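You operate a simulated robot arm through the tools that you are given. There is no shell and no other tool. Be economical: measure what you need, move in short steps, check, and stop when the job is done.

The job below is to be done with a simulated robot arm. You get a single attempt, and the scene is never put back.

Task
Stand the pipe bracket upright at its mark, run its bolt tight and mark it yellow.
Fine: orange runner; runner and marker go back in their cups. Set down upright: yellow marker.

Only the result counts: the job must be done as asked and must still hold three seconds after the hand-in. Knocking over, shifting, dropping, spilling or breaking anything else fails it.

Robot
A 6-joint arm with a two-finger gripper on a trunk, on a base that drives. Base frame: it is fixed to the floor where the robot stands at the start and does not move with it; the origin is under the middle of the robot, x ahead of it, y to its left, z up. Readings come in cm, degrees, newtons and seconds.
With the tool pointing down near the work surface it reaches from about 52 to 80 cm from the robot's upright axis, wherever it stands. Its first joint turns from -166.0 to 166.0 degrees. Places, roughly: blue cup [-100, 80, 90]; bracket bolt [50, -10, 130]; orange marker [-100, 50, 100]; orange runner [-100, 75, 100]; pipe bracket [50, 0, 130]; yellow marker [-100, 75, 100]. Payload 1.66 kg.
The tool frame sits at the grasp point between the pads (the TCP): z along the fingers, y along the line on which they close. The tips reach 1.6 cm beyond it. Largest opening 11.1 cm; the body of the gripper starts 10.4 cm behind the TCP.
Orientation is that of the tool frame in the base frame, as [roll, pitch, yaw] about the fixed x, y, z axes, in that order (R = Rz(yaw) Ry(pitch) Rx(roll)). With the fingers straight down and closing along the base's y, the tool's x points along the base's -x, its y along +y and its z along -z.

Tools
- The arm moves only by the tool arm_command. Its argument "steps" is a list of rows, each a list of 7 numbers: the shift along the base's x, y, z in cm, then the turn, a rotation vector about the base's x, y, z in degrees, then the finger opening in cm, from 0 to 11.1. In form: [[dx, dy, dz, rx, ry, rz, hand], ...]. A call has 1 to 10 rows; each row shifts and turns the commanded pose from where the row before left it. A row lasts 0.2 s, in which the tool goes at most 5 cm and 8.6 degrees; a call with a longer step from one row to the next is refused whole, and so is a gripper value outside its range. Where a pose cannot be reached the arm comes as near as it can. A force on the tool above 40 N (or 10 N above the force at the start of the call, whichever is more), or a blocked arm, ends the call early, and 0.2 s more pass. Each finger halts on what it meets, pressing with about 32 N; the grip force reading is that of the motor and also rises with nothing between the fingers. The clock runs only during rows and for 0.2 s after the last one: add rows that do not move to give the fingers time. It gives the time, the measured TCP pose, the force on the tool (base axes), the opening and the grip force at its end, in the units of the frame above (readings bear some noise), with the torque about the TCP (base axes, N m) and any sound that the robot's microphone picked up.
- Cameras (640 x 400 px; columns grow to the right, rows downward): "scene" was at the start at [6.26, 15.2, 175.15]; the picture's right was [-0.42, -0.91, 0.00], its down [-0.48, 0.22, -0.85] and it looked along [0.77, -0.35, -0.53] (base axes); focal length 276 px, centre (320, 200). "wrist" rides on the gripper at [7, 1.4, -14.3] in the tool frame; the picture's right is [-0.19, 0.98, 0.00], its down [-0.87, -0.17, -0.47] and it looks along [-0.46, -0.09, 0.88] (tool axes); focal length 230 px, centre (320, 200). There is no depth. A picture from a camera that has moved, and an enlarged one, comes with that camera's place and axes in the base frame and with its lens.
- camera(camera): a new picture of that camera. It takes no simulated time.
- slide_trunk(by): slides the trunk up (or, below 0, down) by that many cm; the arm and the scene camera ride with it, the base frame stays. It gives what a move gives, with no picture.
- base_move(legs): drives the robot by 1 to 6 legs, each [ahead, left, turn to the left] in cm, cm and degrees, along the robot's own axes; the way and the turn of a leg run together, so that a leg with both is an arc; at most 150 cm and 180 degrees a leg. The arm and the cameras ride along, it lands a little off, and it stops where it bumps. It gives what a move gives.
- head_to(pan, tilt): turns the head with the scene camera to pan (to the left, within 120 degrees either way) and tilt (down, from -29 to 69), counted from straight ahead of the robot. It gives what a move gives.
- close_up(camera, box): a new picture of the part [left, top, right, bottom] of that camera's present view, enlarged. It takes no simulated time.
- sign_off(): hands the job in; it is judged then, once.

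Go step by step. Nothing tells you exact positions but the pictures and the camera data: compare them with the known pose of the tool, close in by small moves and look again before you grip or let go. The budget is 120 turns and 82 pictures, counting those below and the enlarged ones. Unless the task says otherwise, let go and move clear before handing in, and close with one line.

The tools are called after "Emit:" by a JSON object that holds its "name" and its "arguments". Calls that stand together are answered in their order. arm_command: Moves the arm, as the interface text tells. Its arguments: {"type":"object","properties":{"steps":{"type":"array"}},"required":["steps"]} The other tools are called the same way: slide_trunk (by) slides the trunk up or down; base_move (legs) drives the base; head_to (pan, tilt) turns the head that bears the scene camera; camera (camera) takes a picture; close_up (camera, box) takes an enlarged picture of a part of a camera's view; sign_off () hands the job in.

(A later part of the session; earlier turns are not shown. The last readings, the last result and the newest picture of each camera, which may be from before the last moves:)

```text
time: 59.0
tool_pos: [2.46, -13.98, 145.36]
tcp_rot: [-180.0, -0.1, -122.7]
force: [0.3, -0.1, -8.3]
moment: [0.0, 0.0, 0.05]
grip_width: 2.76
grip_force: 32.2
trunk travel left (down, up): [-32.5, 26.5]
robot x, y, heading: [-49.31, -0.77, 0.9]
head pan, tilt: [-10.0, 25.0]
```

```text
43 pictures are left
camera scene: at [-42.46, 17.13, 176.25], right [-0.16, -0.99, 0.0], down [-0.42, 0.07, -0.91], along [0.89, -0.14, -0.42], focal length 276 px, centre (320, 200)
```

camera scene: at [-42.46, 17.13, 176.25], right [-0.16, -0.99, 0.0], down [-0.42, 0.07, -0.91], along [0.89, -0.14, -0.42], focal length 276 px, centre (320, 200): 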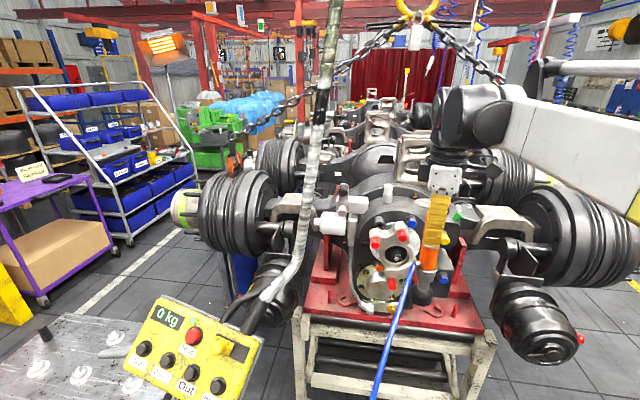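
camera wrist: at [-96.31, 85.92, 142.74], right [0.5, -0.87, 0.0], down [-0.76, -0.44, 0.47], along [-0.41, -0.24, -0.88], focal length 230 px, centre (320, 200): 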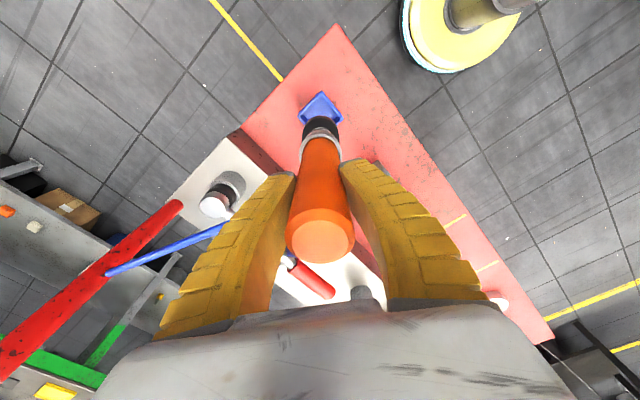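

Emit:
{"name": "close_up", "arguments": {"camera": "scene", "box": [380, 150, 500, 310]}}

Emit:
{"name": "camera", "arguments": {"camera": "wrist"}}

```text
2.50 times, centred on (440, 230) of scene
camera zoom: at [-42.46, 17.13, 176.25], right [-0.16, -0.99, 0.0], down [-0.42, 0.07, -0.91], along [0.89, -0.14, -0.42], focal length 691 px, centre (20, 125)
```

zoom: 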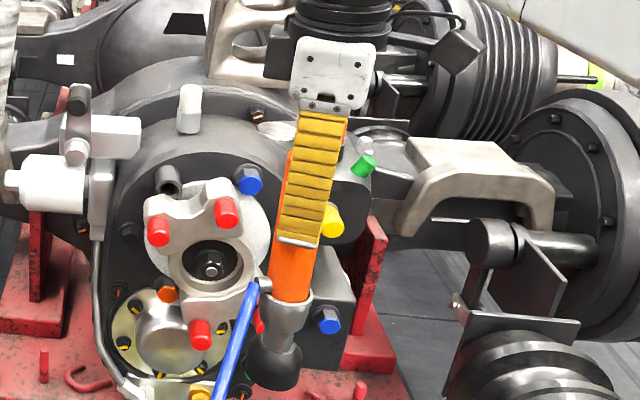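

```text
41 pictures are left
camera wrist: at [-2.47, -18.95, 159.63], right [-0.72, 0.69, 0.0], down [0.61, 0.64, 0.47], along [0.33, 0.34, -0.88], focal length 230 px, centre (320, 200)
```

wrist: 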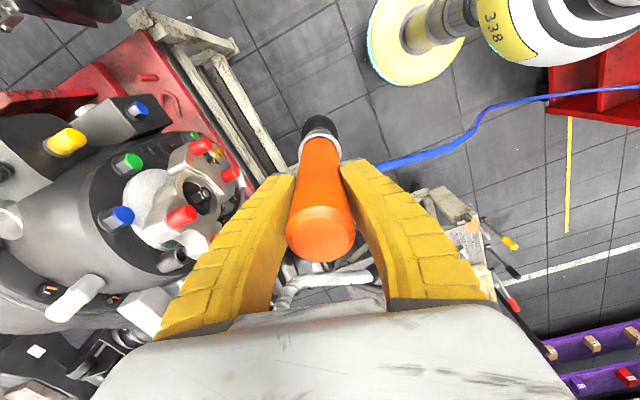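

Runner is held well; tip ≈19.2 cm beyond the TCP. Now tilt the tool forward along the bolt axis (yaw −17.3°).

Emit:
{"name": "arm_command", "arguments": {"steps": [[0, 0, 0, -2.545, -8.18, 0, 2], [0, 0, 0, -2.545, -8.18, 0, 2], [0, 0, 0, -2.545, -8.18, 0, 2], [0, 0, 0, -2.545, -8.18, 0, 2], [0, 0, 0, -2.545, -8.18, 0, 2], [0, 0, 0, -2.545, -8.18, 0, 2], [0, 0, 0, -2.545, -8.18, 0, 2], [0, 0, 0, -2.545, -8.18, 0, 2], [0, 0, 0, -2.545, -8.18, 0, 2], [0, 0, 0, -2.545, -8.18, 0, 2]]}}

Emit:
{"name": "arm_command", "arguments": {"steps": [[0, 0, 0, -1.28, -4.1, 0, 2]]}}

Emit:
{"name": "camera", "arguments": {"camera": "scene"}}

Emit:
{"name": "camera", "arguments": {"camera": "wrist"}}

```text
time: 61.2
tool_pos: [2.62, -13.9, 145.25]
tcp_rot: [-94.5, 15.4, -108.4]
force: [0.8, 0.1, -8.4]
moment: [0.19, 0.57, -0.04]
grip_width: 2.77
grip_force: 32.2
trunk travel left (down, up): [-32.5, 26.5]
robot x, y, heading: [-49.47, -0.32, 0.8]
head pan, tilt: [-10.0, 25.0]
```

```text
time: 61.6
tool_pos: [2.64, -13.98, 145.22]
tcp_rot: [-91.3, 15.5, -107.7]
force: [-0.6, 0.2, -8.0]
moment: [0.18, 0.59, -0.01]
grip_width: 2.8
grip_force: 31.6
trunk travel left (down, up): [-32.5, 26.5]
robot x, y, heading: [-49.3, -0.64, 0.8]
head pan, tilt: [-10.0, 25.0]
```

```text
40 pictures are left
camera scene: at [-42.36, 17.09, 176.26], right [-0.16, -0.99, 0.0], down [-0.42, 0.07, -0.91], along [0.89, -0.14, -0.42], focal length 276 px, centre (320, 200)
```

scene: 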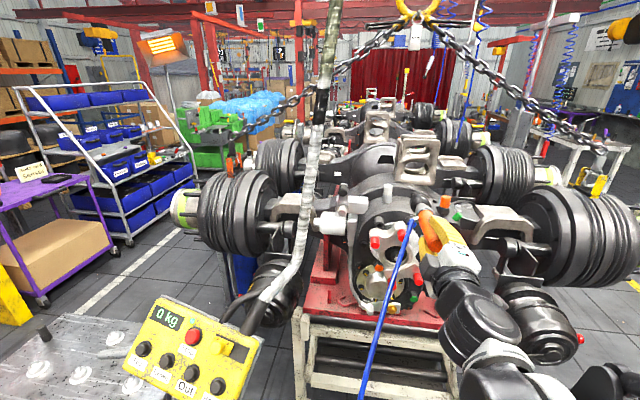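

```text
39 pictures are left
camera wrist: at [-13.07, -15.66, 142.48], right [0.11, 0.43, -0.9], down [-0.21, 0.89, 0.4], along [0.97, 0.14, 0.19], focal length 230 px, centre (320, 200)
```

wrist: 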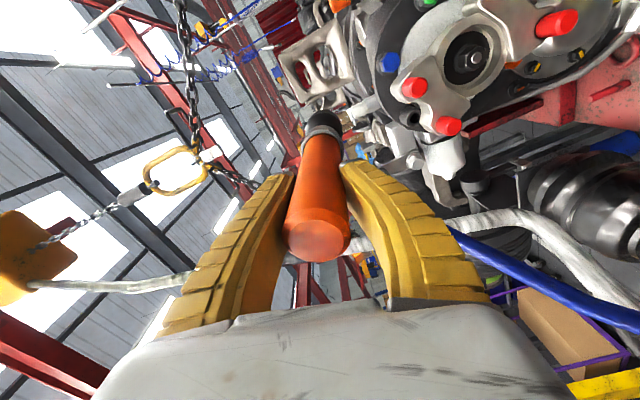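

Tool axis is now (.954,−.298,−.02). I move to about 5 cm in front of the bolt and look.

Emit:
{"name": "arm_command", "arguments": {"steps": [[2.525, 1.975, -2.06, -0.38, -1.24, 0, 2], [2.525, 1.975, -2.06, 0, 0, 0, 2], [2.525, 1.975, -2.06, 0, 0, 0, 2], [2.525, 1.975, -2.06, 0, 0, 0, 2], [2.525, 1.975, -2.06, 0, 0, 0, 2], [2.525, 1.975, -2.06, 0, 0, 0, 2], [2.525, 1.975, -2.06, 0, 0, 0, 2], [2.4, 1.975, -2.06, 0, 0, 0, 2]]}}

Emit:
{"name": "camera", "arguments": {"camera": "wrist"}}

Emit:
{"name": "close_up", "arguments": {"camera": "scene", "box": [288, 160, 416, 240]}}

```text
time: 63.4
tool_pos: [22.8, 1.87, 128.58]
tcp_rot: [-88.7, 15.4, -107.1]
force: [0.6, 0.5, -8.8]
moment: [0.23, 0.59, -0.02]
grip_width: 2.85
grip_force: 32.2
trunk travel left (down, up): [-32.5, 26.5]
robot x, y, heading: [-49.05, -0.32, 1.0]
head pan, tilt: [-10.0, 25.0]
```

```text
38 pictures are left
camera wrist: at [7.16, 0.16, 125.25], right [0.15, 0.42, -0.9], down [-0.22, 0.9, 0.38], along [0.96, 0.14, 0.23], focal length 230 px, centre (320, 200)
```

wrist: 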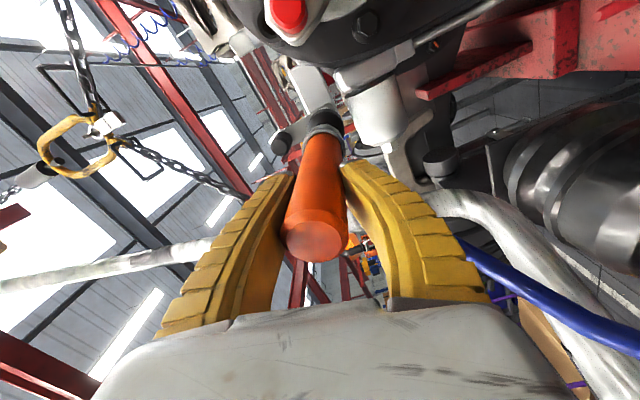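

```text
5.00 times, centred on (352, 200) of scene
camera zoom: at [-42.27, 17.22, 176.24], right [-0.16, -0.99, 0.0], down [-0.42, 0.07, -0.91], along [0.89, -0.14, -0.42], focal length 1382 px, centre (160, 200)
```

zoom: 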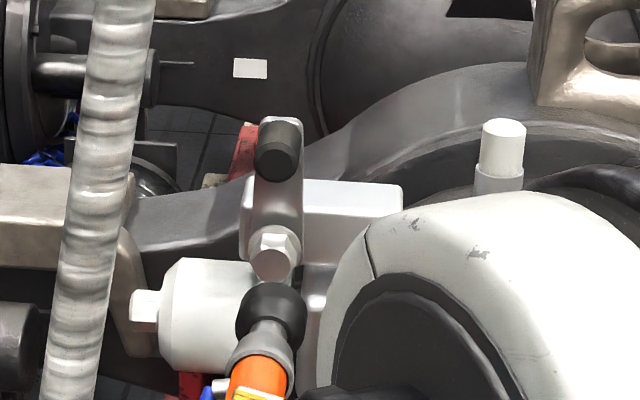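

Emit:
{"name": "close_up", "arguments": {"camera": "wrist", "box": [240, 60, 400, 160]}}

Emit:
{"name": "close_up", "arguments": {"camera": "scene", "box": [320, 190, 368, 250]}}

```text
4.00 times, centred on (320, 110) of wrist
camera zoom: at [7.16, 0.16, 125.25], right [0.15, 0.42, -0.9], down [-0.22, 0.9, 0.38], along [0.96, 0.14, 0.23], focal length 920 px, centre (320, 560)
```

zoom: 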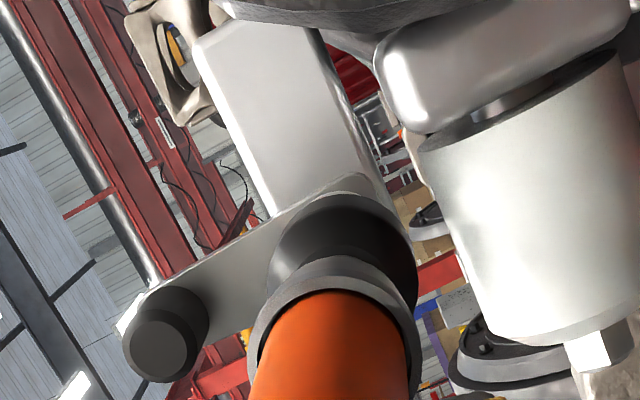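

```text
6.67 times, centred on (344, 220) of scene
camera zoom: at [-42.27, 17.22, 176.24], right [-0.16, -0.99, 0.0], down [-0.42, 0.07, -0.91], along [0.89, -0.14, -0.42], focal length 1843 px, centre (160, 67)
```

zoom: 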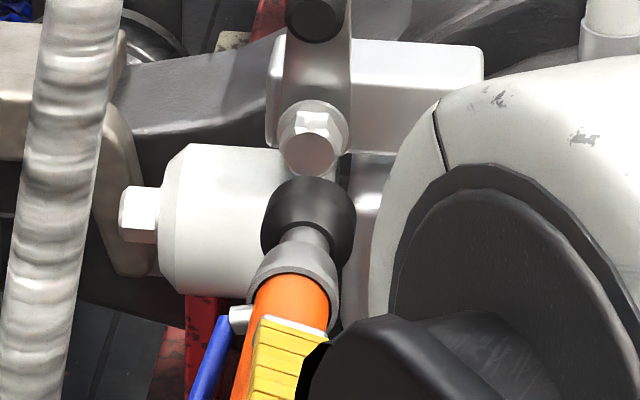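

The runner sags ~3° in the grip (tip measured 0.9 cm right and 1 cm low of the tool axis). I correct the tool's yaw and pitch to make the runner coaxial and look again.

Emit:
{"name": "arm_command", "arguments": {"steps": [[0, 0, 0.1, -0.56, -1.81, 2.9, 1.5], [0, 0, 0, 0, 0, 0, 1.5]]}}

Emit:
{"name": "close_up", "arguments": {"camera": "wrist", "box": [240, 60, 400, 160]}}

Emit:
{"name": "close_up", "arguments": {"camera": "scene", "box": [320, 190, 368, 250]}}

```text
time: 64.0
tool_pos: [22.53, 1.87, 128.95]
tcp_rot: [-86.7, 15.3, -103.3]
force: [0.2, -0.5, -7.8]
moment: [0.21, 0.62, -0.01]
grip_width: 2.88
grip_force: 31.8
trunk travel left (down, up): [-32.5, 26.5]
robot x, y, heading: [-49.36, -0.26, 1.0]
head pan, tilt: [-10.0, 25.0]
```

```text
4.00 times, centred on (320, 110) of wrist
camera zoom: at [7.2, -0.68, 125.02], right [0.16, 0.42, -0.9], down [-0.28, 0.89, 0.36], along [0.95, 0.2, 0.26], focal length 920 px, centre (320, 560)
```

zoom: 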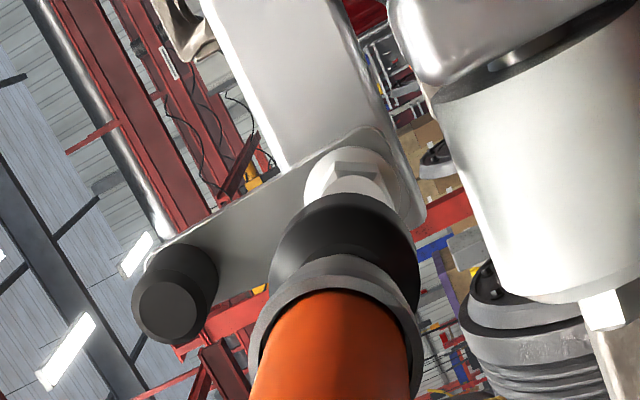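

```text
6.67 times, centred on (344, 220) of scene
camera zoom: at [-42.48, 17.14, 176.26], right [-0.16, -0.99, 0.0], down [-0.42, 0.07, -0.91], along [0.89, -0.14, -0.42], focal length 1843 px, centre (160, 67)
```

zoom: 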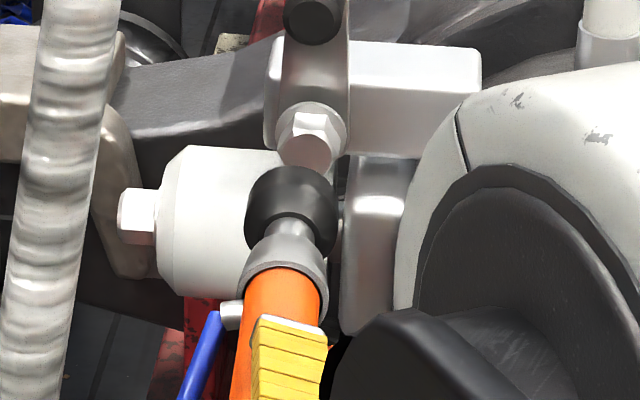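

Wrist view is collinear; the scene view wants ~1° of yaw back. I correct and advance 4 cm along the axis.

Emit:
{"name": "arm_command", "arguments": {"steps": [[0, 0, 0, -0.15, -0.5, -1.1, 1.5], [0.955, -0.297, 0, 0, 0, 0, 1.5], [0.955, -0.297, 0, 0, 0, 0, 1.5], [0.955, -0.297, 0, 0, 0, 0, 1.5]]}}

Emit:
{"name": "close_up", "arguments": {"camera": "wrist", "box": [240, 60, 400, 160]}}

Emit:
{"name": "close_up", "arguments": {"camera": "scene", "box": [320, 190, 368, 250]}}

```text
time: 65.0
tool_pos: [25.5, 1.04, 128.91]
tcp_rot: [-86.3, 15.3, -104.4]
force: [0.5, -0.7, -7.9]
moment: [0.2, 0.62, 0.02]
grip_width: 2.93
grip_force: 32.2
trunk travel left (down, up): [-32.5, 26.5]
robot x, y, heading: [-49.82, -0.59, 0.8]
head pan, tilt: [-10.0, 25.0]
```

```text
4.00 times, centred on (320, 110) of wrist
camera zoom: at [10.12, -1.28, 124.85], right [0.17, 0.41, -0.89], down [-0.27, 0.89, 0.36], along [0.95, 0.18, 0.26], focal length 920 px, centre (320, 560)
```

zoom: 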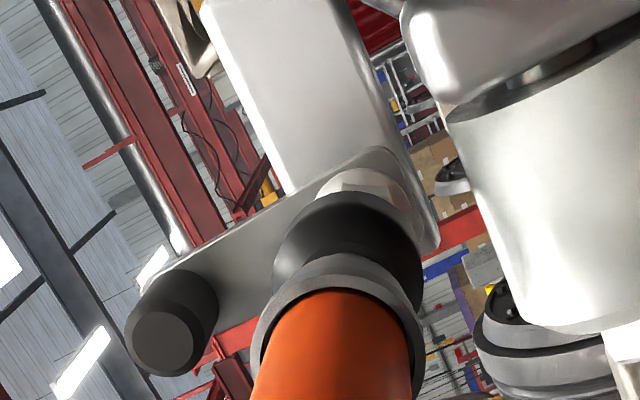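

```text
6.67 times, centred on (344, 220) of scene
camera zoom: at [-42.38, 17.11, 176.25], right [-0.16, -0.99, 0.0], down [-0.42, 0.07, -0.91], along [0.89, -0.14, -0.42], focal length 1843 px, centre (160, 67)
```

zoom: 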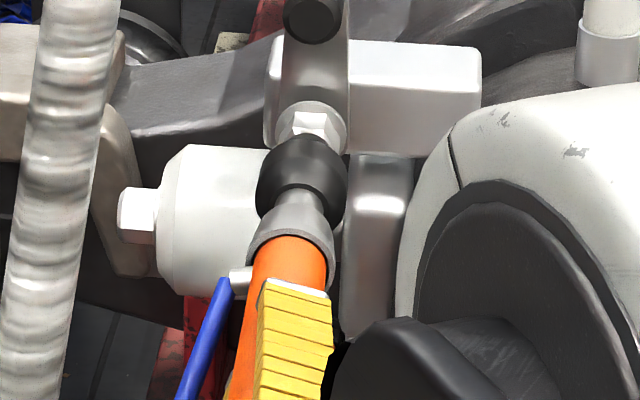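

Well aligned. Advance until contact.

Emit:
{"name": "arm_command", "arguments": {"steps": [[0.67, -0.208, 0, 0, 0, 0, 1.5], [0.67, -0.208, 0, 0, 0, 0, 1.5], [0.67, -0.208, 0, 0, 0, 0, 1.5], [0.48, -0.149, 0, 0, 0, 0, 1.5]]}}

Emit:
{"name": "close_up", "arguments": {"camera": "scene", "box": [320, 190, 368, 250]}}

```text
time: 66.0
tool_pos: [28.04, 0.19, 128.9]
tcp_rot: [-86.2, 15.3, -104.4]
force: [-0.3, 0.1, -7.4]
moment: [0.18, 0.61, -0.02]
grip_width: 2.94
grip_force: 31.8
trunk travel left (down, up): [-32.5, 26.5]
robot x, y, heading: [-49.45, -0.2, 0.7]
head pan, tilt: [-10.0, 25.0]
```

```text
6.67 times, centred on (344, 220) of scene
camera zoom: at [-42.42, 17.13, 176.26], right [-0.16, -0.99, 0.0], down [-0.42, 0.07, -0.91], along [0.89, -0.14, -0.42], focal length 1843 px, centre (160, 67)
```

zoom: 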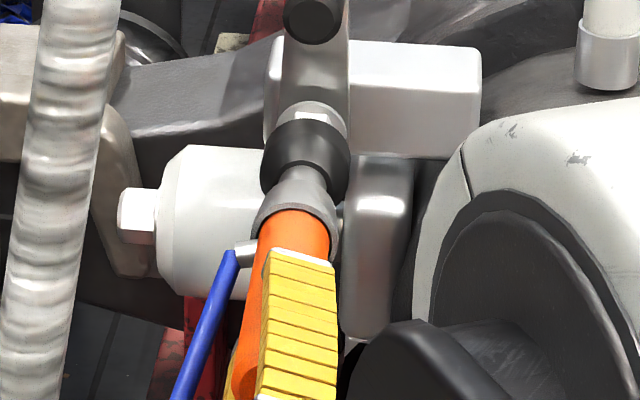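

Emit:
{"name": "arm_command", "arguments": {"steps": [[0.38, -0.119, 0, 0, 0, 0, 1.5], [0.38, -0.119, 0, 0, 0, 0, 1.5], [0.38, -0.119, 0, 0, 0, 0, 1.5], [0.38, -0.119, 0, 0, 0, 0, 1.5]]}}

Emit:
{"name": "close_up", "arguments": {"camera": "wrist", "box": [240, 60, 400, 160]}}

```text
time: 67.0
tool_pos: [29.49, -0.3, 128.87]
tcp_rot: [-86.2, 15.4, -104.4]
force: [0.0, -1.0, -7.6]
moment: [0.16, 0.59, -0.04]
grip_width: 2.97
grip_force: 32.1
trunk travel left (down, up): [-32.5, 26.5]
robot x, y, heading: [-49.75, -0.33, 0.8]
head pan, tilt: [-10.0, 25.0]
```

```text
4.00 times, centred on (320, 110) of wrist
camera zoom: at [14.13, -2.51, 124.9], right [0.17, 0.41, -0.89], down [-0.27, 0.89, 0.36], along [0.95, 0.18, 0.26], focal length 920 px, centre (320, 560)
```

zoom: 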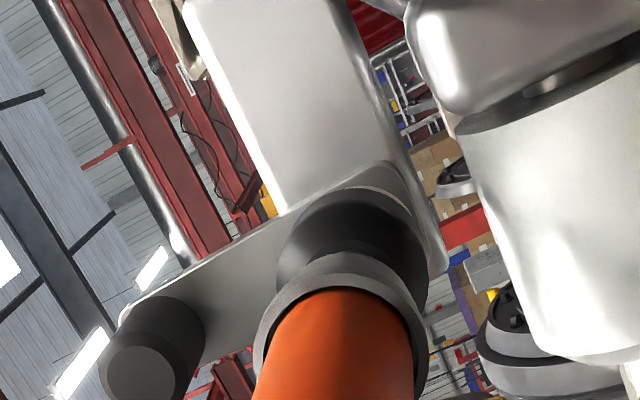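

Emit:
{"name": "arm_command", "arguments": {"steps": [[0.29, -0.09, 0, 0, 0, 0, 1.5], [0.29, -0.09, 0, 0, 0, 0, 1.5], [0.29, -0.09, 0, 0, 0, 0, 1.5], [0.29, -0.09, 0, 0, 0, 0, 1.5]]}}

Emit:
{"name": "close_up", "arguments": {"camera": "scene", "box": [320, 190, 368, 250]}}

```text
time: 68.0
tool_pos: [30.43, -0.52, 128.99]
tcp_rot: [-86.2, 15.3, -104.5]
force: [-5.6, 0.8, -9.1]
moment: [0.14, 0.54, -0.13]
grip_width: 2.99
grip_force: 32.1
trunk travel left (down, up): [-32.5, 26.5]
robot x, y, heading: [-49.51, 0.0, 0.7]
head pan, tilt: [-10.0, 25.0]
```

```text
6.67 times, centred on (344, 220) of scene
camera zoom: at [-42.54, 17.16, 176.26], right [-0.16, -0.99, 0.0], down [-0.42, 0.07, -0.91], along [0.89, -0.14, -0.42], focal length 1843 px, centre (160, 67)
```

zoom: 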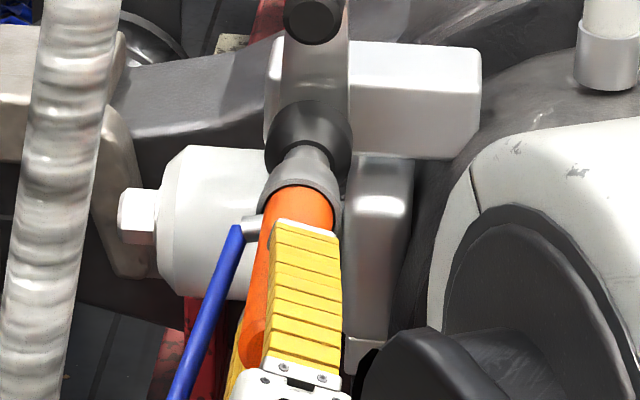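

Contact at ~6 N with the socket over the head. Press a little more and wait for the runner.

Emit:
{"name": "arm_command", "arguments": {"steps": [[0.19, -0.06, 0, 0, 0, 0, 1.5], [0.19, -0.06, 0, 0, 0, 0, 1.5], [0, 0, 0, 0, 0, 0, 1.5], [0, 0, 0, 0, 0, 0, 1.5]]}}

```text
time: 69.0
tool_pos: [31.09, -0.78, 128.92]
tcp_rot: [-86.2, 15.3, -104.5]
force: [-2.0, 1.0, -7.9]
moment: [0.13, 0.44, 0.08]
grip_width: 3.01
grip_force: 31.5
trunk travel left (down, up): [-32.5, 26.5]
robot x, y, heading: [-49.16, -0.18, 0.8]
head pan, tilt: [-10.0, 25.0]
```

Emit:
{"name": "arm_command", "arguments": {"steps": [[0.19, -0.06, 0, 0, 0, 0, 1.5], [0.19, -0.06, 0, 0, 0, 0, 1.5], [0.19, -0.06, 0, 0, 0, 0, 1.5], [0, 0, 0, 0, 0, 0, 1.5]]}}

Emit:
{"name": "close_up", "arguments": {"camera": "scene", "box": [320, 190, 368, 250]}}

Emit:
{"name": "close_up", "arguments": {"camera": "wrist", "box": [240, 60, 400, 160]}}

```text
time: 70.0
tool_pos: [31.54, -0.89, 129.02]
tcp_rot: [-86.1, 15.3, -104.4]
force: [-7.3, 1.9, -6.7]
moment: [0.12, 0.46, -0.08]
grip_width: 3.07
grip_force: 32.0
trunk travel left (down, up): [-32.5, 26.5]
robot x, y, heading: [-49.55, -0.27, 0.8]
head pan, tilt: [-10.0, 25.0]
```

```text
6.67 times, centred on (344, 220) of scene
camera zoom: at [-42.57, 17.17, 176.26], right [-0.16, -0.99, 0.0], down [-0.42, 0.07, -0.91], along [0.89, -0.14, -0.42], focal length 1843 px, centre (160, 67)
```

zoom: 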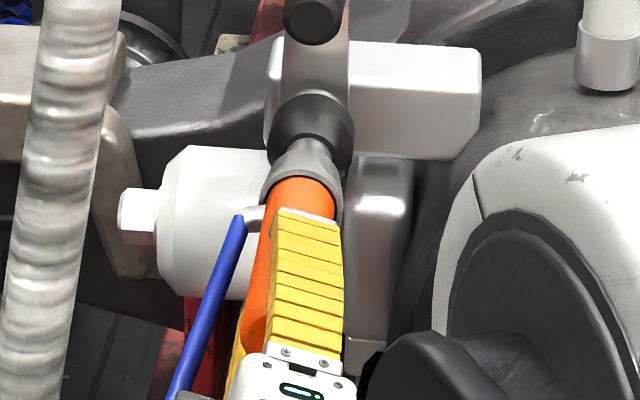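

```text
4.00 times, centred on (320, 110) of wrist
camera zoom: at [16.14, -3.17, 124.99], right [0.17, 0.41, -0.89], down [-0.27, 0.89, 0.36], along [0.95, 0.18, 0.27], focal length 920 px, centre (320, 560)
```

zoom: 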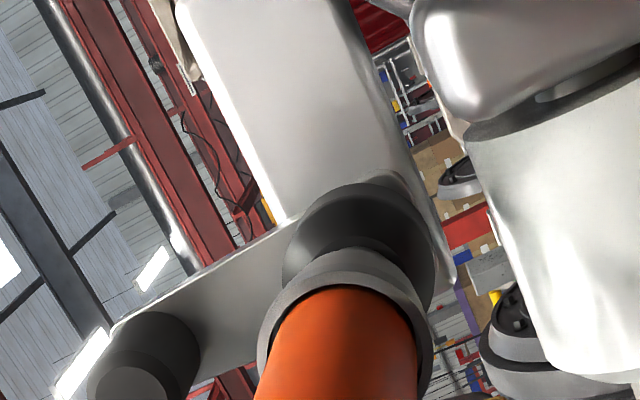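

The socket seems to be at the flange. Press slightly harder and listen.

Emit:
{"name": "arm_command", "arguments": {"steps": [[0.29, -0.09, 0, 0, 0, 0, 1], [0.29, -0.09, 0, 0, 0, 0, 1], [0, 0, 0, 0, 0, 0, 1], [0, 0, 0, 0, 0, 0, 1], [0, 0, 0, 0, 0, 0, 1]]}}

Emit:
{"name": "close_up", "arguments": {"camera": "scene", "box": [320, 190, 368, 250]}}

```text
time: 71.2
tool_pos: [31.66, -0.78, 129.19]
tcp_rot: [-86.1, 15.3, -104.3]
force: [-28.3, 12.9, -4.8]
moment: [0.05, 0.11, 0.39]
grip_width: 3.16
grip_force: 31.9
trunk travel left (down, up): [-32.5, 26.5]
robot x, y, heading: [-49.56, -0.17, 1.0]
head pan, tilt: [-10.0, 25.0]
```

```text
6.67 times, centred on (344, 220) of scene
camera zoom: at [-43.03, 17.38, 176.26], right [-0.16, -0.99, 0.0], down [-0.41, 0.07, -0.91], along [0.9, -0.14, -0.42], focal length 1843 px, centre (160, 67)
```

zoom: 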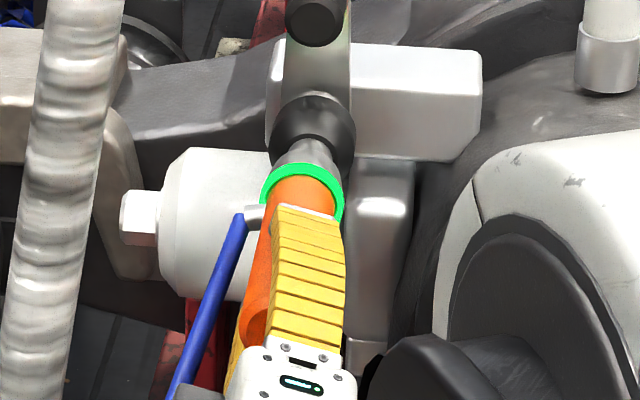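

A green ring lit on the runner's collar: it is pressed on and engaged. Keep holding pressure and watch.

Emit:
{"name": "arm_command", "arguments": {"steps": [[0, 0, 0, 0, 0, 0, 1], [0, 0, 0, 0, 0, 0, 1], [0, 0, 0, 0, 0, 0, 1], [0, 0, 0, 0, 0, 0, 1], [0, 0, 0, 0, 0, 0, 1]]}}

Emit:
{"name": "close_up", "arguments": {"camera": "scene", "box": [320, 190, 368, 250]}}

```text
time: 72.4
tool_pos: [31.73, -0.96, 129.16]
tcp_rot: [-86.0, 15.2, -104.5]
force: [-28.7, 12.3, -5.1]
moment: [0.01, 0.13, 0.32]
grip_width: 3.22
grip_force: 32.2
trunk travel left (down, up): [-32.5, 26.5]
robot x, y, heading: [-49.54, -0.46, 0.6]
head pan, tilt: [-10.0, 25.0]
```

```text
6.67 times, centred on (344, 220) of scene
camera zoom: at [-43.0, 17.36, 176.26], right [-0.16, -0.99, 0.0], down [-0.41, 0.07, -0.91], along [0.9, -0.14, -0.42], focal length 1843 px, centre (160, 67)
```

zoom: 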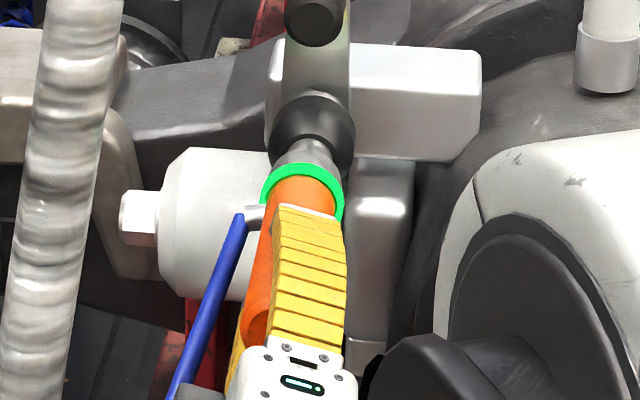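

Emit:
{"name": "close_up", "arguments": {"camera": "wrist", "box": [280, 80, 376, 140]}}

```text
6.67 times, centred on (328, 110) of wrist
camera zoom: at [16.41, -3.21, 125.14], right [0.18, 0.41, -0.89], down [-0.27, 0.89, 0.36], along [0.95, 0.18, 0.27], focal length 1534 px, centre (267, 800)
```

zoom: 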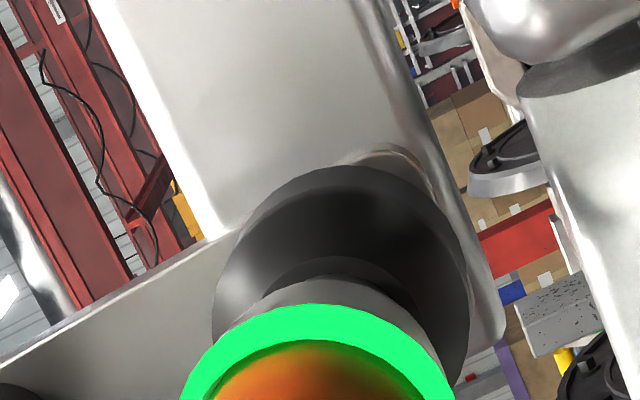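

I back off to inspect the bolt.

Emit:
{"name": "arm_command", "arguments": {"steps": [[-0.5, 0.155, 0, 0, 0, 0, 1], [-0.955, 0.297, 0, 0, 0, 0, 1], [-1.5, 0.467, 0, 0, 0, 0, 1], [-1.5, 0.467, 0, 0, 0, 0, 1], [-1.5, 0.467, 0, 0, 0, 0, 1]]}}

Emit:
{"name": "close_up", "arguments": {"camera": "scene", "box": [320, 190, 368, 250]}}

Emit:
{"name": "close_up", "arguments": {"camera": "wrist", "box": [240, 60, 400, 160]}}

```text
time: 73.6
tool_pos: [26.07, 0.7, 128.98]
tcp_rot: [-86.2, 15.4, -104.4]
force: [-0.1, 0.0, -8.2]
moment: [0.17, 0.57, -0.01]
grip_width: 3.16
grip_force: 32.2
trunk travel left (down, up): [-32.5, 26.5]
robot x, y, heading: [-49.33, -0.21, 0.7]
head pan, tilt: [-10.0, 25.0]
```

```text
6.67 times, centred on (344, 220) of scene
camera zoom: at [-42.47, 17.15, 176.26], right [-0.16, -0.99, 0.0], down [-0.42, 0.07, -0.91], along [0.89, -0.14, -0.42], focal length 1843 px, centre (160, 67)
```

zoom: 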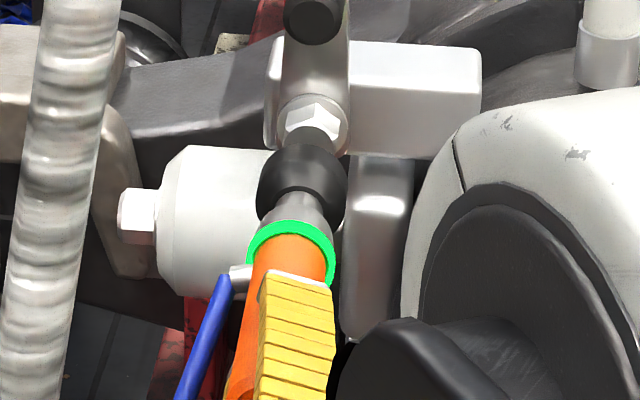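

```text
4.00 times, centred on (320, 110) of wrist
camera zoom: at [10.78, -1.46, 124.91], right [0.17, 0.41, -0.89], down [-0.27, 0.89, 0.36], along [0.95, 0.18, 0.27], focal length 920 px, centre (320, 560)
```

zoom: 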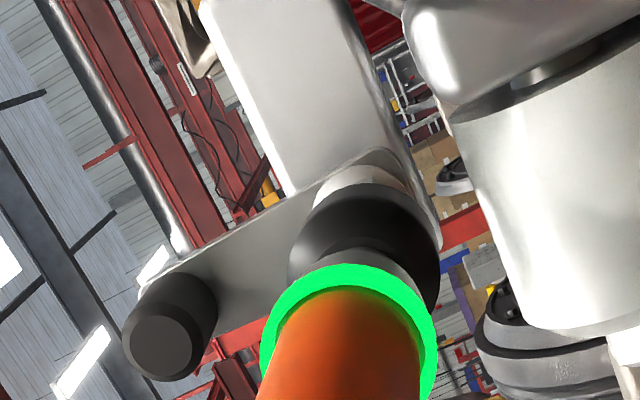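

The ring stays green after backing off – seems the latched "tight" signal. I back away more and verify the bolt.

Emit:
{"name": "arm_command", "arguments": {"steps": [[-2.86, 0.89, 0, 0, 0, 0, 1], [-2.86, 0.89, 0, 0, 0, 0, 1], [-2.86, 0.5, 1, 0, 0, 0, 1], [-2, -3, 1, 0, 0, 0, 1], [-1, -4.5, 1, 0, 0, 0, 1], [0, -4.5, 1, 0, 0, 0, 1], [0, -4.5, 1, 0, 0, 0, 1]]}}

Emit:
{"name": "close_up", "arguments": {"camera": "scene", "box": [320, 180, 368, 240]}}

```text
time: 75.2
tool_pos: [15.05, -13.5, 134.48]
tcp_rot: [-86.3, 15.4, -104.5]
force: [-0.1, 0.0, -7.4]
moment: [0.19, 0.56, 0.02]
grip_width: 3.14
grip_force: 31.9
out of reach, approached as far as the arm can: row 4
trunk travel left (down, up): [-32.5, 26.5]
robot x, y, heading: [-49.63, -0.31, 0.9]
head pan, tilt: [-10.0, 25.0]
```

```text
6.67 times, centred on (344, 210) of scene
camera zoom: at [-42.51, 16.95, 176.28], right [-0.16, -0.99, 0.0], down [-0.42, 0.07, -0.91], along [0.89, -0.14, -0.42], focal length 1843 px, centre (160, 133)
```

zoom: 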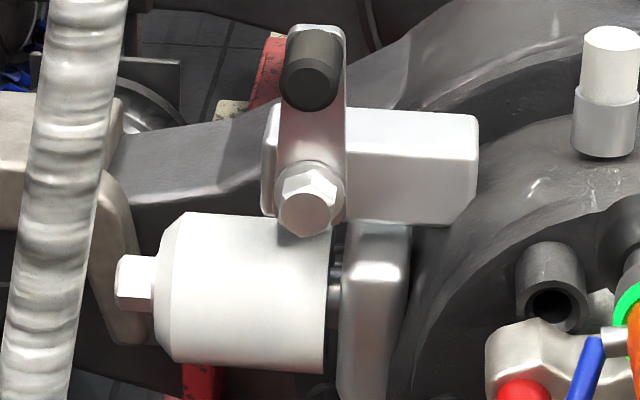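

The bolt has run in about 1 cm and the bracket is still plumb. Now return the runner: raise, tilt back down, and drive to the cart.

Emit:
{"name": "arm_command", "arguments": {"steps": [[-0.5, 0, 2, 2.545, 8.18, 0, 1], [-1, 0, 2, 2.545, 8.18, 0, 1], [-1.5, 0, 2, 2.545, 8.18, 0, 1], [-1.5, 0, 2, 2.545, 8.18, 0, 1], [-1.5, 0, 2, 2.545, 8.18, 0, 1], [-1.5, 0, 1, 2.545, 8.18, 0, 1], [-1.5, 0, 0, 2.545, 8.18, 0, 1], [-1.5, 0, 0, 2.545, 8.18, 0, 1], [-1, 0, 0, 2.545, 8.18, 0, 1], [-0.5, 0, 0, 2.545, 8.18, 0, 1]]}}

Emit:
{"name": "arm_command", "arguments": {"steps": [[0, 0, 0, 1.28, 4.1, 0, 1]]}}

Emit:
{"name": "base_move", "arguments": {"legs": [[0, 0, 100], [0, 0, 64.4], [8.8, -47.4, 0]]}}

Emit:
{"name": "head_to", "arguments": {"pan": 10, "tilt": 40}}

Emit:
{"name": "camera", "arguments": {"camera": "scene"}}

Emit:
{"name": "camera", "arguments": {"camera": "wrist"}}

```text
time: 77.4
tool_pos: [3.27, -13.63, 144.65]
tcp_rot: [-169.0, 4.1, -122.3]
force: [0.6, -1.3, -7.3]
moment: [0.07, 0.11, 0.01]
grip_width: 2.73
grip_force: 32.3
out of reach, approached as far as the arm can: row 1
trunk travel left (down, up): [-32.5, 26.5]
robot x, y, heading: [-49.51, -0.44, 0.7]
head pan, tilt: [-10.0, 25.0]
```

```text
time: 77.8
tool_pos: [3.51, -13.81, 144.74]
tcp_rot: [-173.1, 3.1, -122.5]
force: [0.4, 0.1, -8.1]
moment: [0.04, 0.08, 0.01]
grip_width: 2.74
grip_force: 32.0
trunk travel left (down, up): [-32.5, 26.5]
robot x, y, heading: [-49.08, 0.03, 1.0]
head pan, tilt: [-10.0, 25.0]
```

```text
time: 87.7
tool_pos: [-92.3, 75.37, 144.64]
tcp_rot: [-173.1, 3.0, 41.4]
force: [-0.1, 0.9, -7.3]
moment: [-0.05, -0.07, -0.01]
grip_width: 2.72
grip_force: 31.9
trunk travel left (down, up): [-32.5, 26.5]
robot x, y, heading: [-45.55, 47.67, 164.8]
head pan, tilt: [-10.0, 25.0]
```

```text
time: 88.5
tool_pos: [-92.33, 75.24, 144.67]
tcp_rot: [-172.9, 3.0, 41.4]
force: [0.7, 0.6, -7.3]
moment: [-0.06, -0.02, -0.01]
grip_width: 2.67
grip_force: 32.2
trunk travel left (down, up): [-32.5, 26.5]
robot x, y, heading: [-45.37, 47.3, 164.5]
head pan, tilt: [10.0, 40.0]
```

```text
19 pictures are left
camera scene: at [-56.89, 29.65, 173.93], right [0.09, 1.0, 0.0], down [0.64, -0.06, -0.77], along [-0.76, 0.07, -0.64], focal length 276 px, centre (320, 200)
```

scene: 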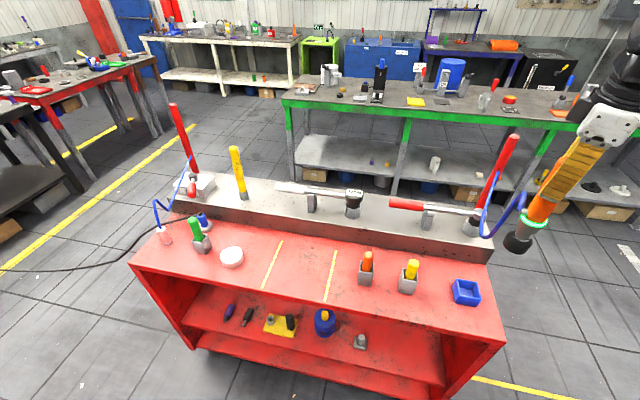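

```text
18 pictures are left
camera wrist: at [-84.64, 78.21, 158.36], right [0.5, -0.86, -0.11], down [-0.7, -0.47, 0.53], along [-0.51, -0.19, -0.84], focal length 230 px, centre (320, 200)
```

wrist: 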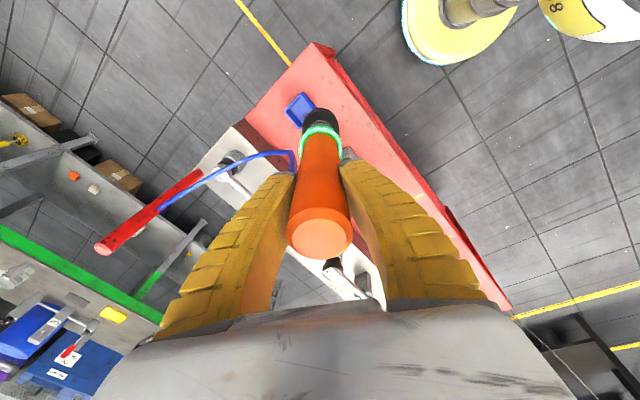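

The runner leans ~7° in this pose; I correct its attitude and move above the blue cup.

Emit:
{"name": "arm_command", "arguments": {"steps": [[0, 0, 0, -5.1, -4.9, 0, 1], [-2, 1.4, -2, 0, 0, 0, 1], [-2, 1.4, -3, 0, 0, 0, 1], [-2, 1.4, -3, 0, 0, 0, 1], [-2, 1.4, -3, 0, 0, 0, 1], [-2, 1.4, -4, 0, 0, 0, 1], [0, 0, -4, 0, 0, 0, 1]]}}

Emit:
{"name": "close_up", "arguments": {"camera": "scene", "box": [416, 200, 560, 310]}}

Emit:
{"name": "close_up", "arguments": {"camera": "wrist", "box": [240, 80, 400, 180]}}

```text
time: 90.1
tool_pos: [-102.32, 82.33, 125.49]
tcp_rot: [180.0, 2.5, 41.0]
force: [0.1, -0.2, -8.7]
moment: [0.02, 0.04, 0.02]
grip_width: 2.71
grip_force: 31.8
trunk travel left (down, up): [-32.5, 26.5]
robot x, y, heading: [-45.38, 47.65, 164.8]
head pan, tilt: [10.0, 40.0]
```

```text
3.64 times, centred on (488, 255) of scene
camera zoom: at [-56.9, 29.62, 173.93], right [0.09, 1.0, 0.0], down [0.64, -0.06, -0.77], along [-0.76, 0.07, -0.64], focal length 1005 px, centre (-291, 0)
```

zoom: 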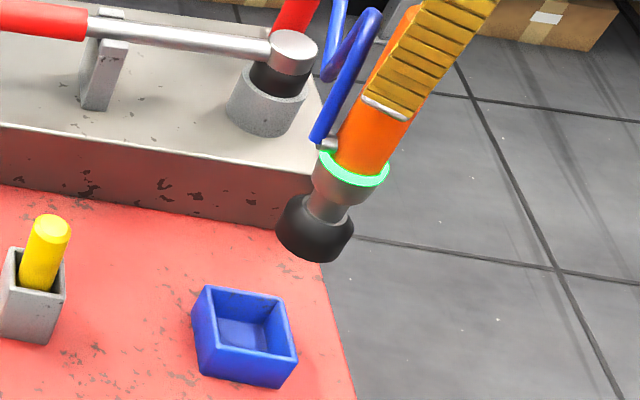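

```text
4.00 times, centred on (320, 130) of wrist
camera zoom: at [-95.81, 86.44, 139.51], right [0.5, -0.86, 0.01], down [-0.75, -0.43, 0.51], along [-0.44, -0.26, -0.86], focal length 920 px, centre (320, 480)
```

zoom: 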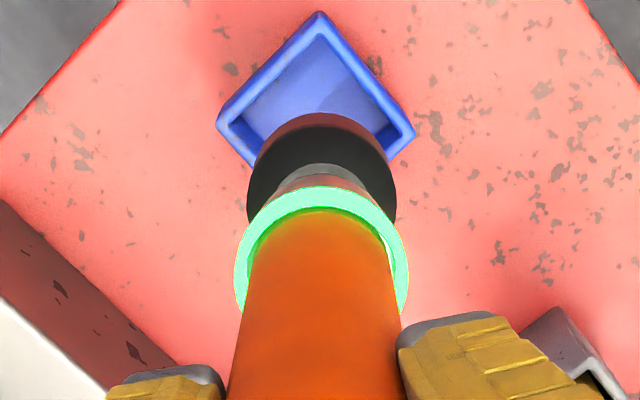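

Runner is plumb and over the cup (needs ~0.3 cm in −x). Lower it.

Emit:
{"name": "arm_command", "arguments": {"steps": [[-0.3, 0, -3, 0, 0, 0, 1], [0, 0, -4, 0, 0, 0, 1], [0, 0, -4, 0, 0, 0, 1], [0, 0, -3, 0, 0, 0, 1], [0, 0, -1, 0, 0, 0, 1]]}}

Emit:
{"name": "close_up", "arguments": {"camera": "wrist", "box": [240, 80, 400, 180]}}

```text
time: 91.3
tool_pos: [-102.67, 82.35, 110.53]
tcp_rot: [-179.9, 2.6, 41.0]
force: [-0.5, -0.3, -8.0]
moment: [0.0, 0.0, 0.02]
grip_width: 2.72
grip_force: 32.1
trunk travel left (down, up): [-32.5, 26.5]
robot x, y, heading: [-45.32, 47.93, 164.9]
head pan, tilt: [10.0, 40.0]
```

```text
4.00 times, centred on (320, 130) of wrist
camera zoom: at [-96.07, 86.49, 124.59], right [0.5, -0.86, 0.01], down [-0.75, -0.43, 0.51], along [-0.44, -0.26, -0.86], focal length 920 px, centre (320, 480)
```

zoom: 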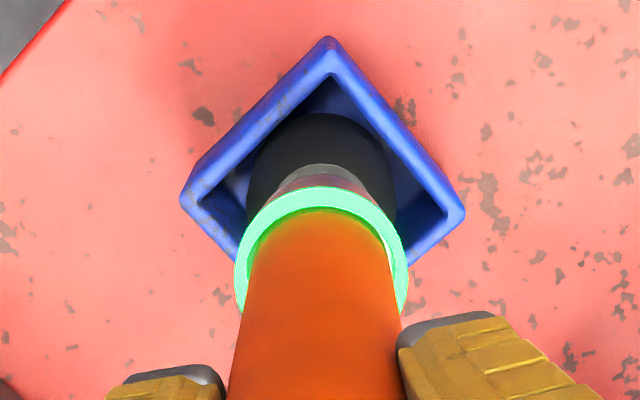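

Inside the cup and centred. Lower gently to contact.

Emit:
{"name": "arm_command", "arguments": {"steps": [[0, 0, -1, 0, 0, 0, 1], [0, 0, -0.6, 0, 0, 0, 1], [0, 0, -0.5, 0, 0, 0, 1]]}}

```text
time: 92.1
tool_pos: [-102.34, 82.22, 108.98]
tcp_rot: [-179.9, 2.7, 41.0]
force: [3.0, 1.7, 31.1]
moment: [-0.19, 0.36, -0.04]
grip_width: 2.76
grip_force: 32.3
trunk travel left (down, up): [-32.5, 26.5]
robot x, y, heading: [-45.06, 47.68, 164.8]
head pan, tilt: [10.0, 40.0]
```

Bottom reached. Ease off, open, and rise.

Emit:
{"name": "arm_command", "arguments": {"steps": [[0, 0, 0.4, 0, 0, 0, 1], [0, 0, 0, 0, 0, 0, 3.5], [0, 0, 0, 0, 0, 0, 6.5], [0, 0, 0, 0, 0, 0, 6.5], [0, 0, 3, 0, 0, 0, 6.5], [0, 0, 3, 0, 0, 0, 6.5], [0, 0, 4, 0, 0, 0, 6.5], [0, 0, 4, 0, 0, 0, 6.5]]}}

Emit:
{"name": "close_up", "arguments": {"camera": "scene", "box": [350, 210, 510, 310]}}

```text
time: 93.9
tool_pos: [-102.46, 82.24, 122.95]
tcp_rot: [-180.0, 2.7, 41.1]
force: [0.0, 0.8, -0.2]
moment: [0.06, 0.03, -0.02]
grip_width: 6.7
grip_force: 2.1
trunk travel left (down, up): [-32.5, 26.5]
robot x, y, heading: [-45.54, 47.87, 164.8]
head pan, tilt: [10.0, 40.0]
```

```text
4.00 times, centred on (430, 260) of scene
camera zoom: at [-56.78, 29.57, 173.93], right [0.09, 1.0, 0.0], down [0.64, -0.06, -0.77], along [-0.76, 0.07, -0.64], focal length 1106 px, centre (-120, -40)
```

zoom: 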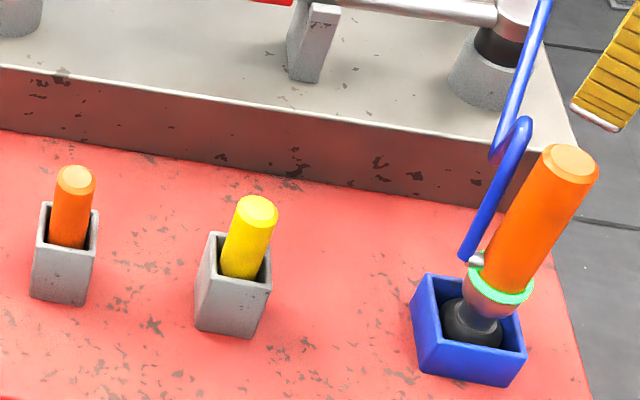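

Runner is back in its cup. Now go above the yellow marker.

Emit:
{"name": "arm_command", "arguments": {"steps": [[-1.02, -3.6, 0, 1.77, -2.04, 0, 6], [-1.02, -3.6, 0, 0, 0, 0, 6], [-1.02, -3.6, 0, 0, 0, 0, 6], [-1.02, -3.6, 0, 0, 0, 0, 6], [-1.02, -3.6, 0, 0, 0, 0, 6], [0, 0, -4, 0, 0, 0, 6], [0, 0, -4, 0, 0, 0, 6], [0, 0, -4, 0, 0, 0, 6]]}}

Emit:
{"name": "close_up", "arguments": {"camera": "wrist", "box": [200, 80, 440, 230]}}

```text
time: 95.7
tool_pos: [-107.63, 64.43, 110.97]
tcp_rot: [179.9, -0.1, 41.0]
force: [-0.2, 0.7, 0.1]
moment: [-0.01, 0.02, 0.0]
grip_width: 6.19
grip_force: 1.1
trunk travel left (down, up): [-32.5, 26.5]
robot x, y, heading: [-45.44, 47.76, 164.6]
head pan, tilt: [10.0, 40.0]
```

```text
2.67 times, centred on (320, 155) of wrist
camera zoom: at [-101.71, 68.04, 125.32], right [0.5, -0.87, 0.0], down [-0.76, -0.44, 0.47], along [-0.41, -0.24, -0.88], focal length 614 px, centre (320, 320)
```

zoom: 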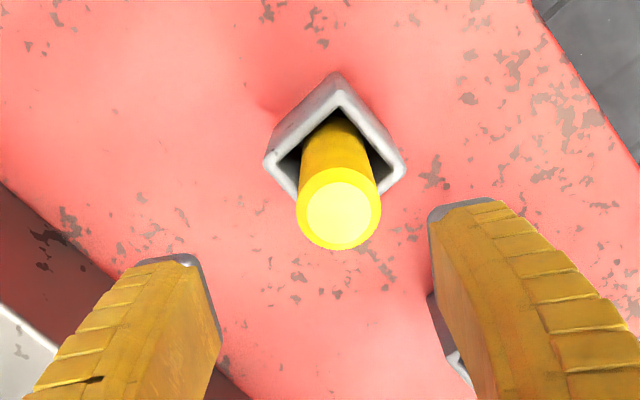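

Emit:
{"name": "arm_command", "arguments": {"steps": [[0.22, -0.28, -2, 0, 0, 0, 6], [0.22, -0.28, -3, 0, 0, 0, 6], [0, 0, -3, 0, 0, 0, 6], [0, 0, -2, 0, 0, 0, 6]]}}

Emit:
{"name": "close_up", "arguments": {"camera": "wrist", "box": [200, 80, 440, 230]}}

```text
time: 96.7
tool_pos: [-107.11, 63.75, 100.96]
tcp_rot: [179.9, -0.1, 41.1]
force: [0.6, -0.6, 0.7]
moment: [-0.02, 0.03, 0.01]
grip_width: 6.21
grip_force: 1.1
trunk travel left (down, up): [-32.5, 26.5]
robot x, y, heading: [-45.22, 47.76, 164.7]
head pan, tilt: [10.0, 40.0]
```

```text
2.67 times, centred on (320, 155) of wrist
camera zoom: at [-101.27, 67.42, 115.36], right [0.5, -0.87, 0.0], down [-0.76, -0.44, 0.47], along [-0.41, -0.24, -0.88], focal length 614 px, centre (320, 320)
```

zoom: 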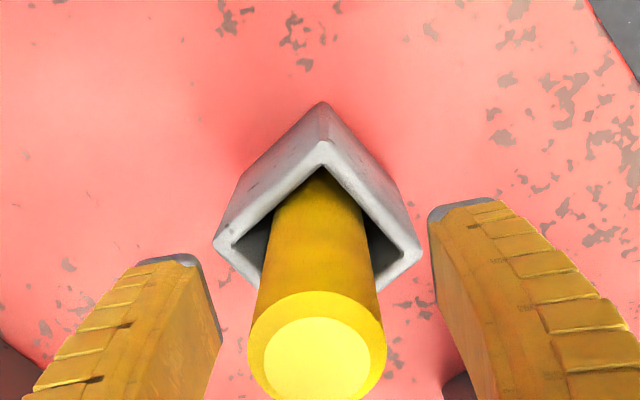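

Centred. Grip and lift.

Emit:
{"name": "arm_command", "arguments": {"steps": [[0, 0, 0, 0, 0, 0, 4], [0, 0, 0, 0, 0, 0, 1.2], [0, 0, 0, 0, 0, 0, 1.2], [0, 0, 3, 0, 0, 0, 1.2], [0, 0, 4, 0, 0, 0, 1.2], [0, 0, 4, 0, 0, 0, 1.2], [0, 0, 4, 0, 0, 0, 1.2], [0, 0, 4, 0, 0, 0, 1.2], [0, 0, 4, 0, 0, 0, 1.2]]}}

Emit:
{"name": "camera", "arguments": {"camera": "scene"}}

```text
time: 98.7
tool_pos: [-107.19, 63.6, 124.15]
tcp_rot: [179.9, 0.0, 41.1]
force: [-0.4, -0.1, -0.6]
moment: [-0.01, 0.02, -0.01]
grip_width: 2.34
grip_force: 31.7
trunk travel left (down, up): [-32.5, 26.5]
robot x, y, heading: [-45.33, 47.93, 164.8]
head pan, tilt: [10.0, 40.0]
```

```text
11 pictures are left
camera scene: at [-56.77, 29.59, 173.94], right [0.09, 1.0, 0.0], down [0.64, -0.06, -0.77], along [-0.76, 0.07, -0.64], focal length 276 px, centre (320, 200)
```

scene: 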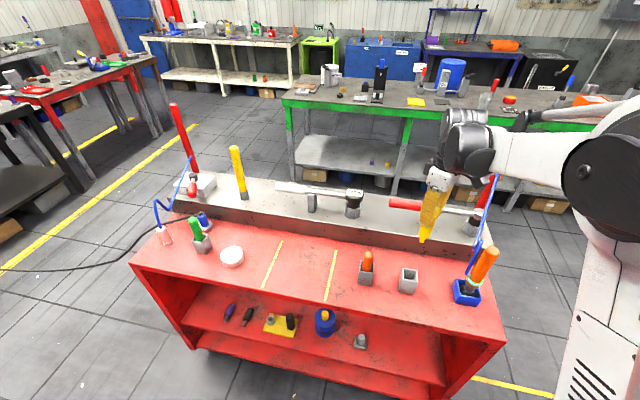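

Marker held (Ø2.3). Retract and drive back to the machine.

Emit:
{"name": "arm_command", "arguments": {"steps": [[0, 0, 4, 0, 0, 0, 1.2], [1.93, -0.5, 3.4, 0, 0, 0, 1.2], [1.93, -0.5, 3.4, 0, 0, 0, 1.2], [1.93, -0.5, 3.4, 0, 0, 0, 1.2], [1.93, -0.5, 3.4, 0, 0, 0, 1.2], [1.93, -0.5, 3.4, 0, 0, 0, 1.2]]}}

Emit:
{"name": "base_move", "arguments": {"legs": [[-8.8, 47.4, 0], [0, 0, -100], [0, 0, -64.4]]}}

Emit:
{"name": "head_to", "arguments": {"pan": -10, "tilt": 25}}

```text
time: 100.1
tool_pos: [-97.49, 61.14, 145.12]
tcp_rot: [-180.0, -0.1, 41.2]
force: [0.5, -0.4, -0.3]
moment: [0.02, 0.04, 0.03]
grip_width: 2.21
grip_force: 32.0
trunk travel left (down, up): [-32.5, 26.5]
robot x, y, heading: [-45.41, 47.88, 164.9]
head pan, tilt: [10.0, 40.0]
```

```text
time: 110.0
tool_pos: [4.43, -0.02, 145.01]
tcp_rot: [180.0, 0.0, -124.0]
force: [-0.3, 0.4, 0.3]
moment: [0.01, 0.02, 0.02]
grip_width: 2.03
grip_force: 32.0
trunk travel left (down, up): [-32.5, 26.5]
robot x, y, heading: [-49.15, -0.91, -0.2]
head pan, tilt: [10.0, 40.0]
```

```text
time: 110.9
tool_pos: [4.63, -0.0, 144.98]
tcp_rot: [-180.0, 0.0, -123.8]
force: [0.2, -0.2, -0.3]
moment: [0.02, -0.01, -0.01]
grip_width: 2.04
grip_force: 32.3
trunk travel left (down, up): [-32.5, 26.5]
robot x, y, heading: [-49.35, -0.47, -0.0]
head pan, tilt: [-10.0, 25.0]
```

Tilt the tool forward along the bolt axis, then go to a pre-contact pose.

Emit:
{"name": "arm_command", "arguments": {"steps": [[0, -0.5, 0, -2.545, -8.18, 0, 1], [0, -0.5, 0, -2.545, -8.18, 0, 1], [0, -0.5, 0, -2.545, -8.18, 0, 1], [0, -0.5, 0, -2.545, -8.18, 0, 1], [0, -0.5, 0, -2.545, -8.18, 0, 1], [0, -0.5, 0, -2.545, -8.18, 0, 1], [0, -0.5, 0, -2.545, -8.18, 0, 1], [0, -0.5, 0, -2.545, -8.18, 0, 1], [0, -0.5, 0, -2.545, -8.18, 0, 1], [0, -0.5, 0, -2.545, -8.18, 0, 1]]}}

Emit:
{"name": "arm_command", "arguments": {"steps": [[0, 0, 0, -1.28, -4.1, 0, 1], [3, 0.45, -1.8, 0, 0, 0, 1], [3, 0.45, -1.8, 0, 0, 0, 1], [3, 0.45, -1.8, 0, 0, 0, 1], [3, 0.45, -1.8, 0, 0, 0, 1], [3, 0.45, -1.8, 0, 0, 0, 1], [3, 0.45, -1.8, 0, 0, 0, 1], [3, 0.45, -1.8, 0, 0, 0, 1], [3, 0.45, -1.8, 0, 0, 0, 1], [0, 0, 0, 0, 0, 0, 1]]}}

```text
time: 113.1
tool_pos: [4.61, -5.1, 145.03]
tcp_rot: [-94.5, 16.5, -108.5]
force: [0.6, -0.6, -0.4]
moment: [0.04, 0.0, -0.01]
grip_width: 2.02
grip_force: 32.1
trunk travel left (down, up): [-32.5, 26.5]
robot x, y, heading: [-49.12, -0.99, -0.1]
head pan, tilt: [-10.0, 25.0]
```

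```text
time: 115.3
tool_pos: [28.49, -1.41, 130.72]
tcp_rot: [-90.0, 16.5, -107.3]
force: [0.0, -0.7, -0.2]
moment: [0.03, 0.01, -0.01]
grip_width: 2.03
grip_force: 31.5
trunk travel left (down, up): [-32.5, 26.5]
robot x, y, heading: [-48.97, -0.66, -0.4]
head pan, tilt: [-10.0, 25.0]
```

Emit:
{"name": "arm_command", "arguments": {"steps": [[0, 1.4, -2, 0, 0, 0, 1], [0, 0, 0, 0, 0, 0, 1]]}}

Emit:
{"name": "close_up", "arguments": {"camera": "scene", "box": [308, 180, 388, 250]}}

Emit:
{"name": "close_up", "arguments": {"camera": "wrist", "box": [240, 80, 400, 180]}}

```text
time: 115.9
tool_pos: [28.3, -0.27, 128.59]
tcp_rot: [-90.2, 16.6, -107.3]
force: [-0.5, -0.8, -0.6]
moment: [0.03, 0.0, 0.03]
grip_width: 2.05
grip_force: 32.2
trunk travel left (down, up): [-32.5, 26.5]
robot x, y, heading: [-49.25, -0.75, -0.3]
head pan, tilt: [-10.0, 25.0]
```

```text
5.71 times, centred on (348, 215) of scene
camera zoom: at [-42.17, 16.55, 176.27], right [-0.18, -0.98, 0.0], down [-0.42, 0.08, -0.91], along [0.89, -0.16, -0.42], focal length 1580 px, centre (160, 114)
```

zoom: 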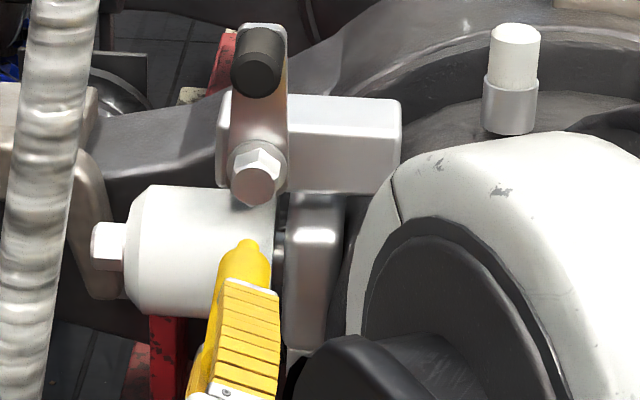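

```text
4.00 times, centred on (320, 130) of wrist
camera zoom: at [12.76, -1.77, 125.42], right [0.14, 0.44, -0.89], down [-0.22, 0.89, 0.41], along [0.97, 0.14, 0.22], focal length 920 px, centre (320, 480)
```

zoom: 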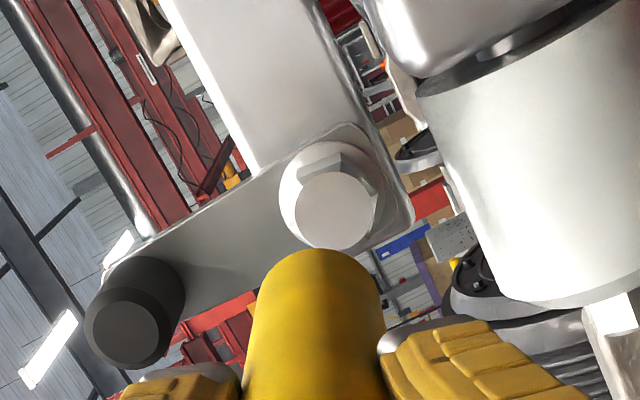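

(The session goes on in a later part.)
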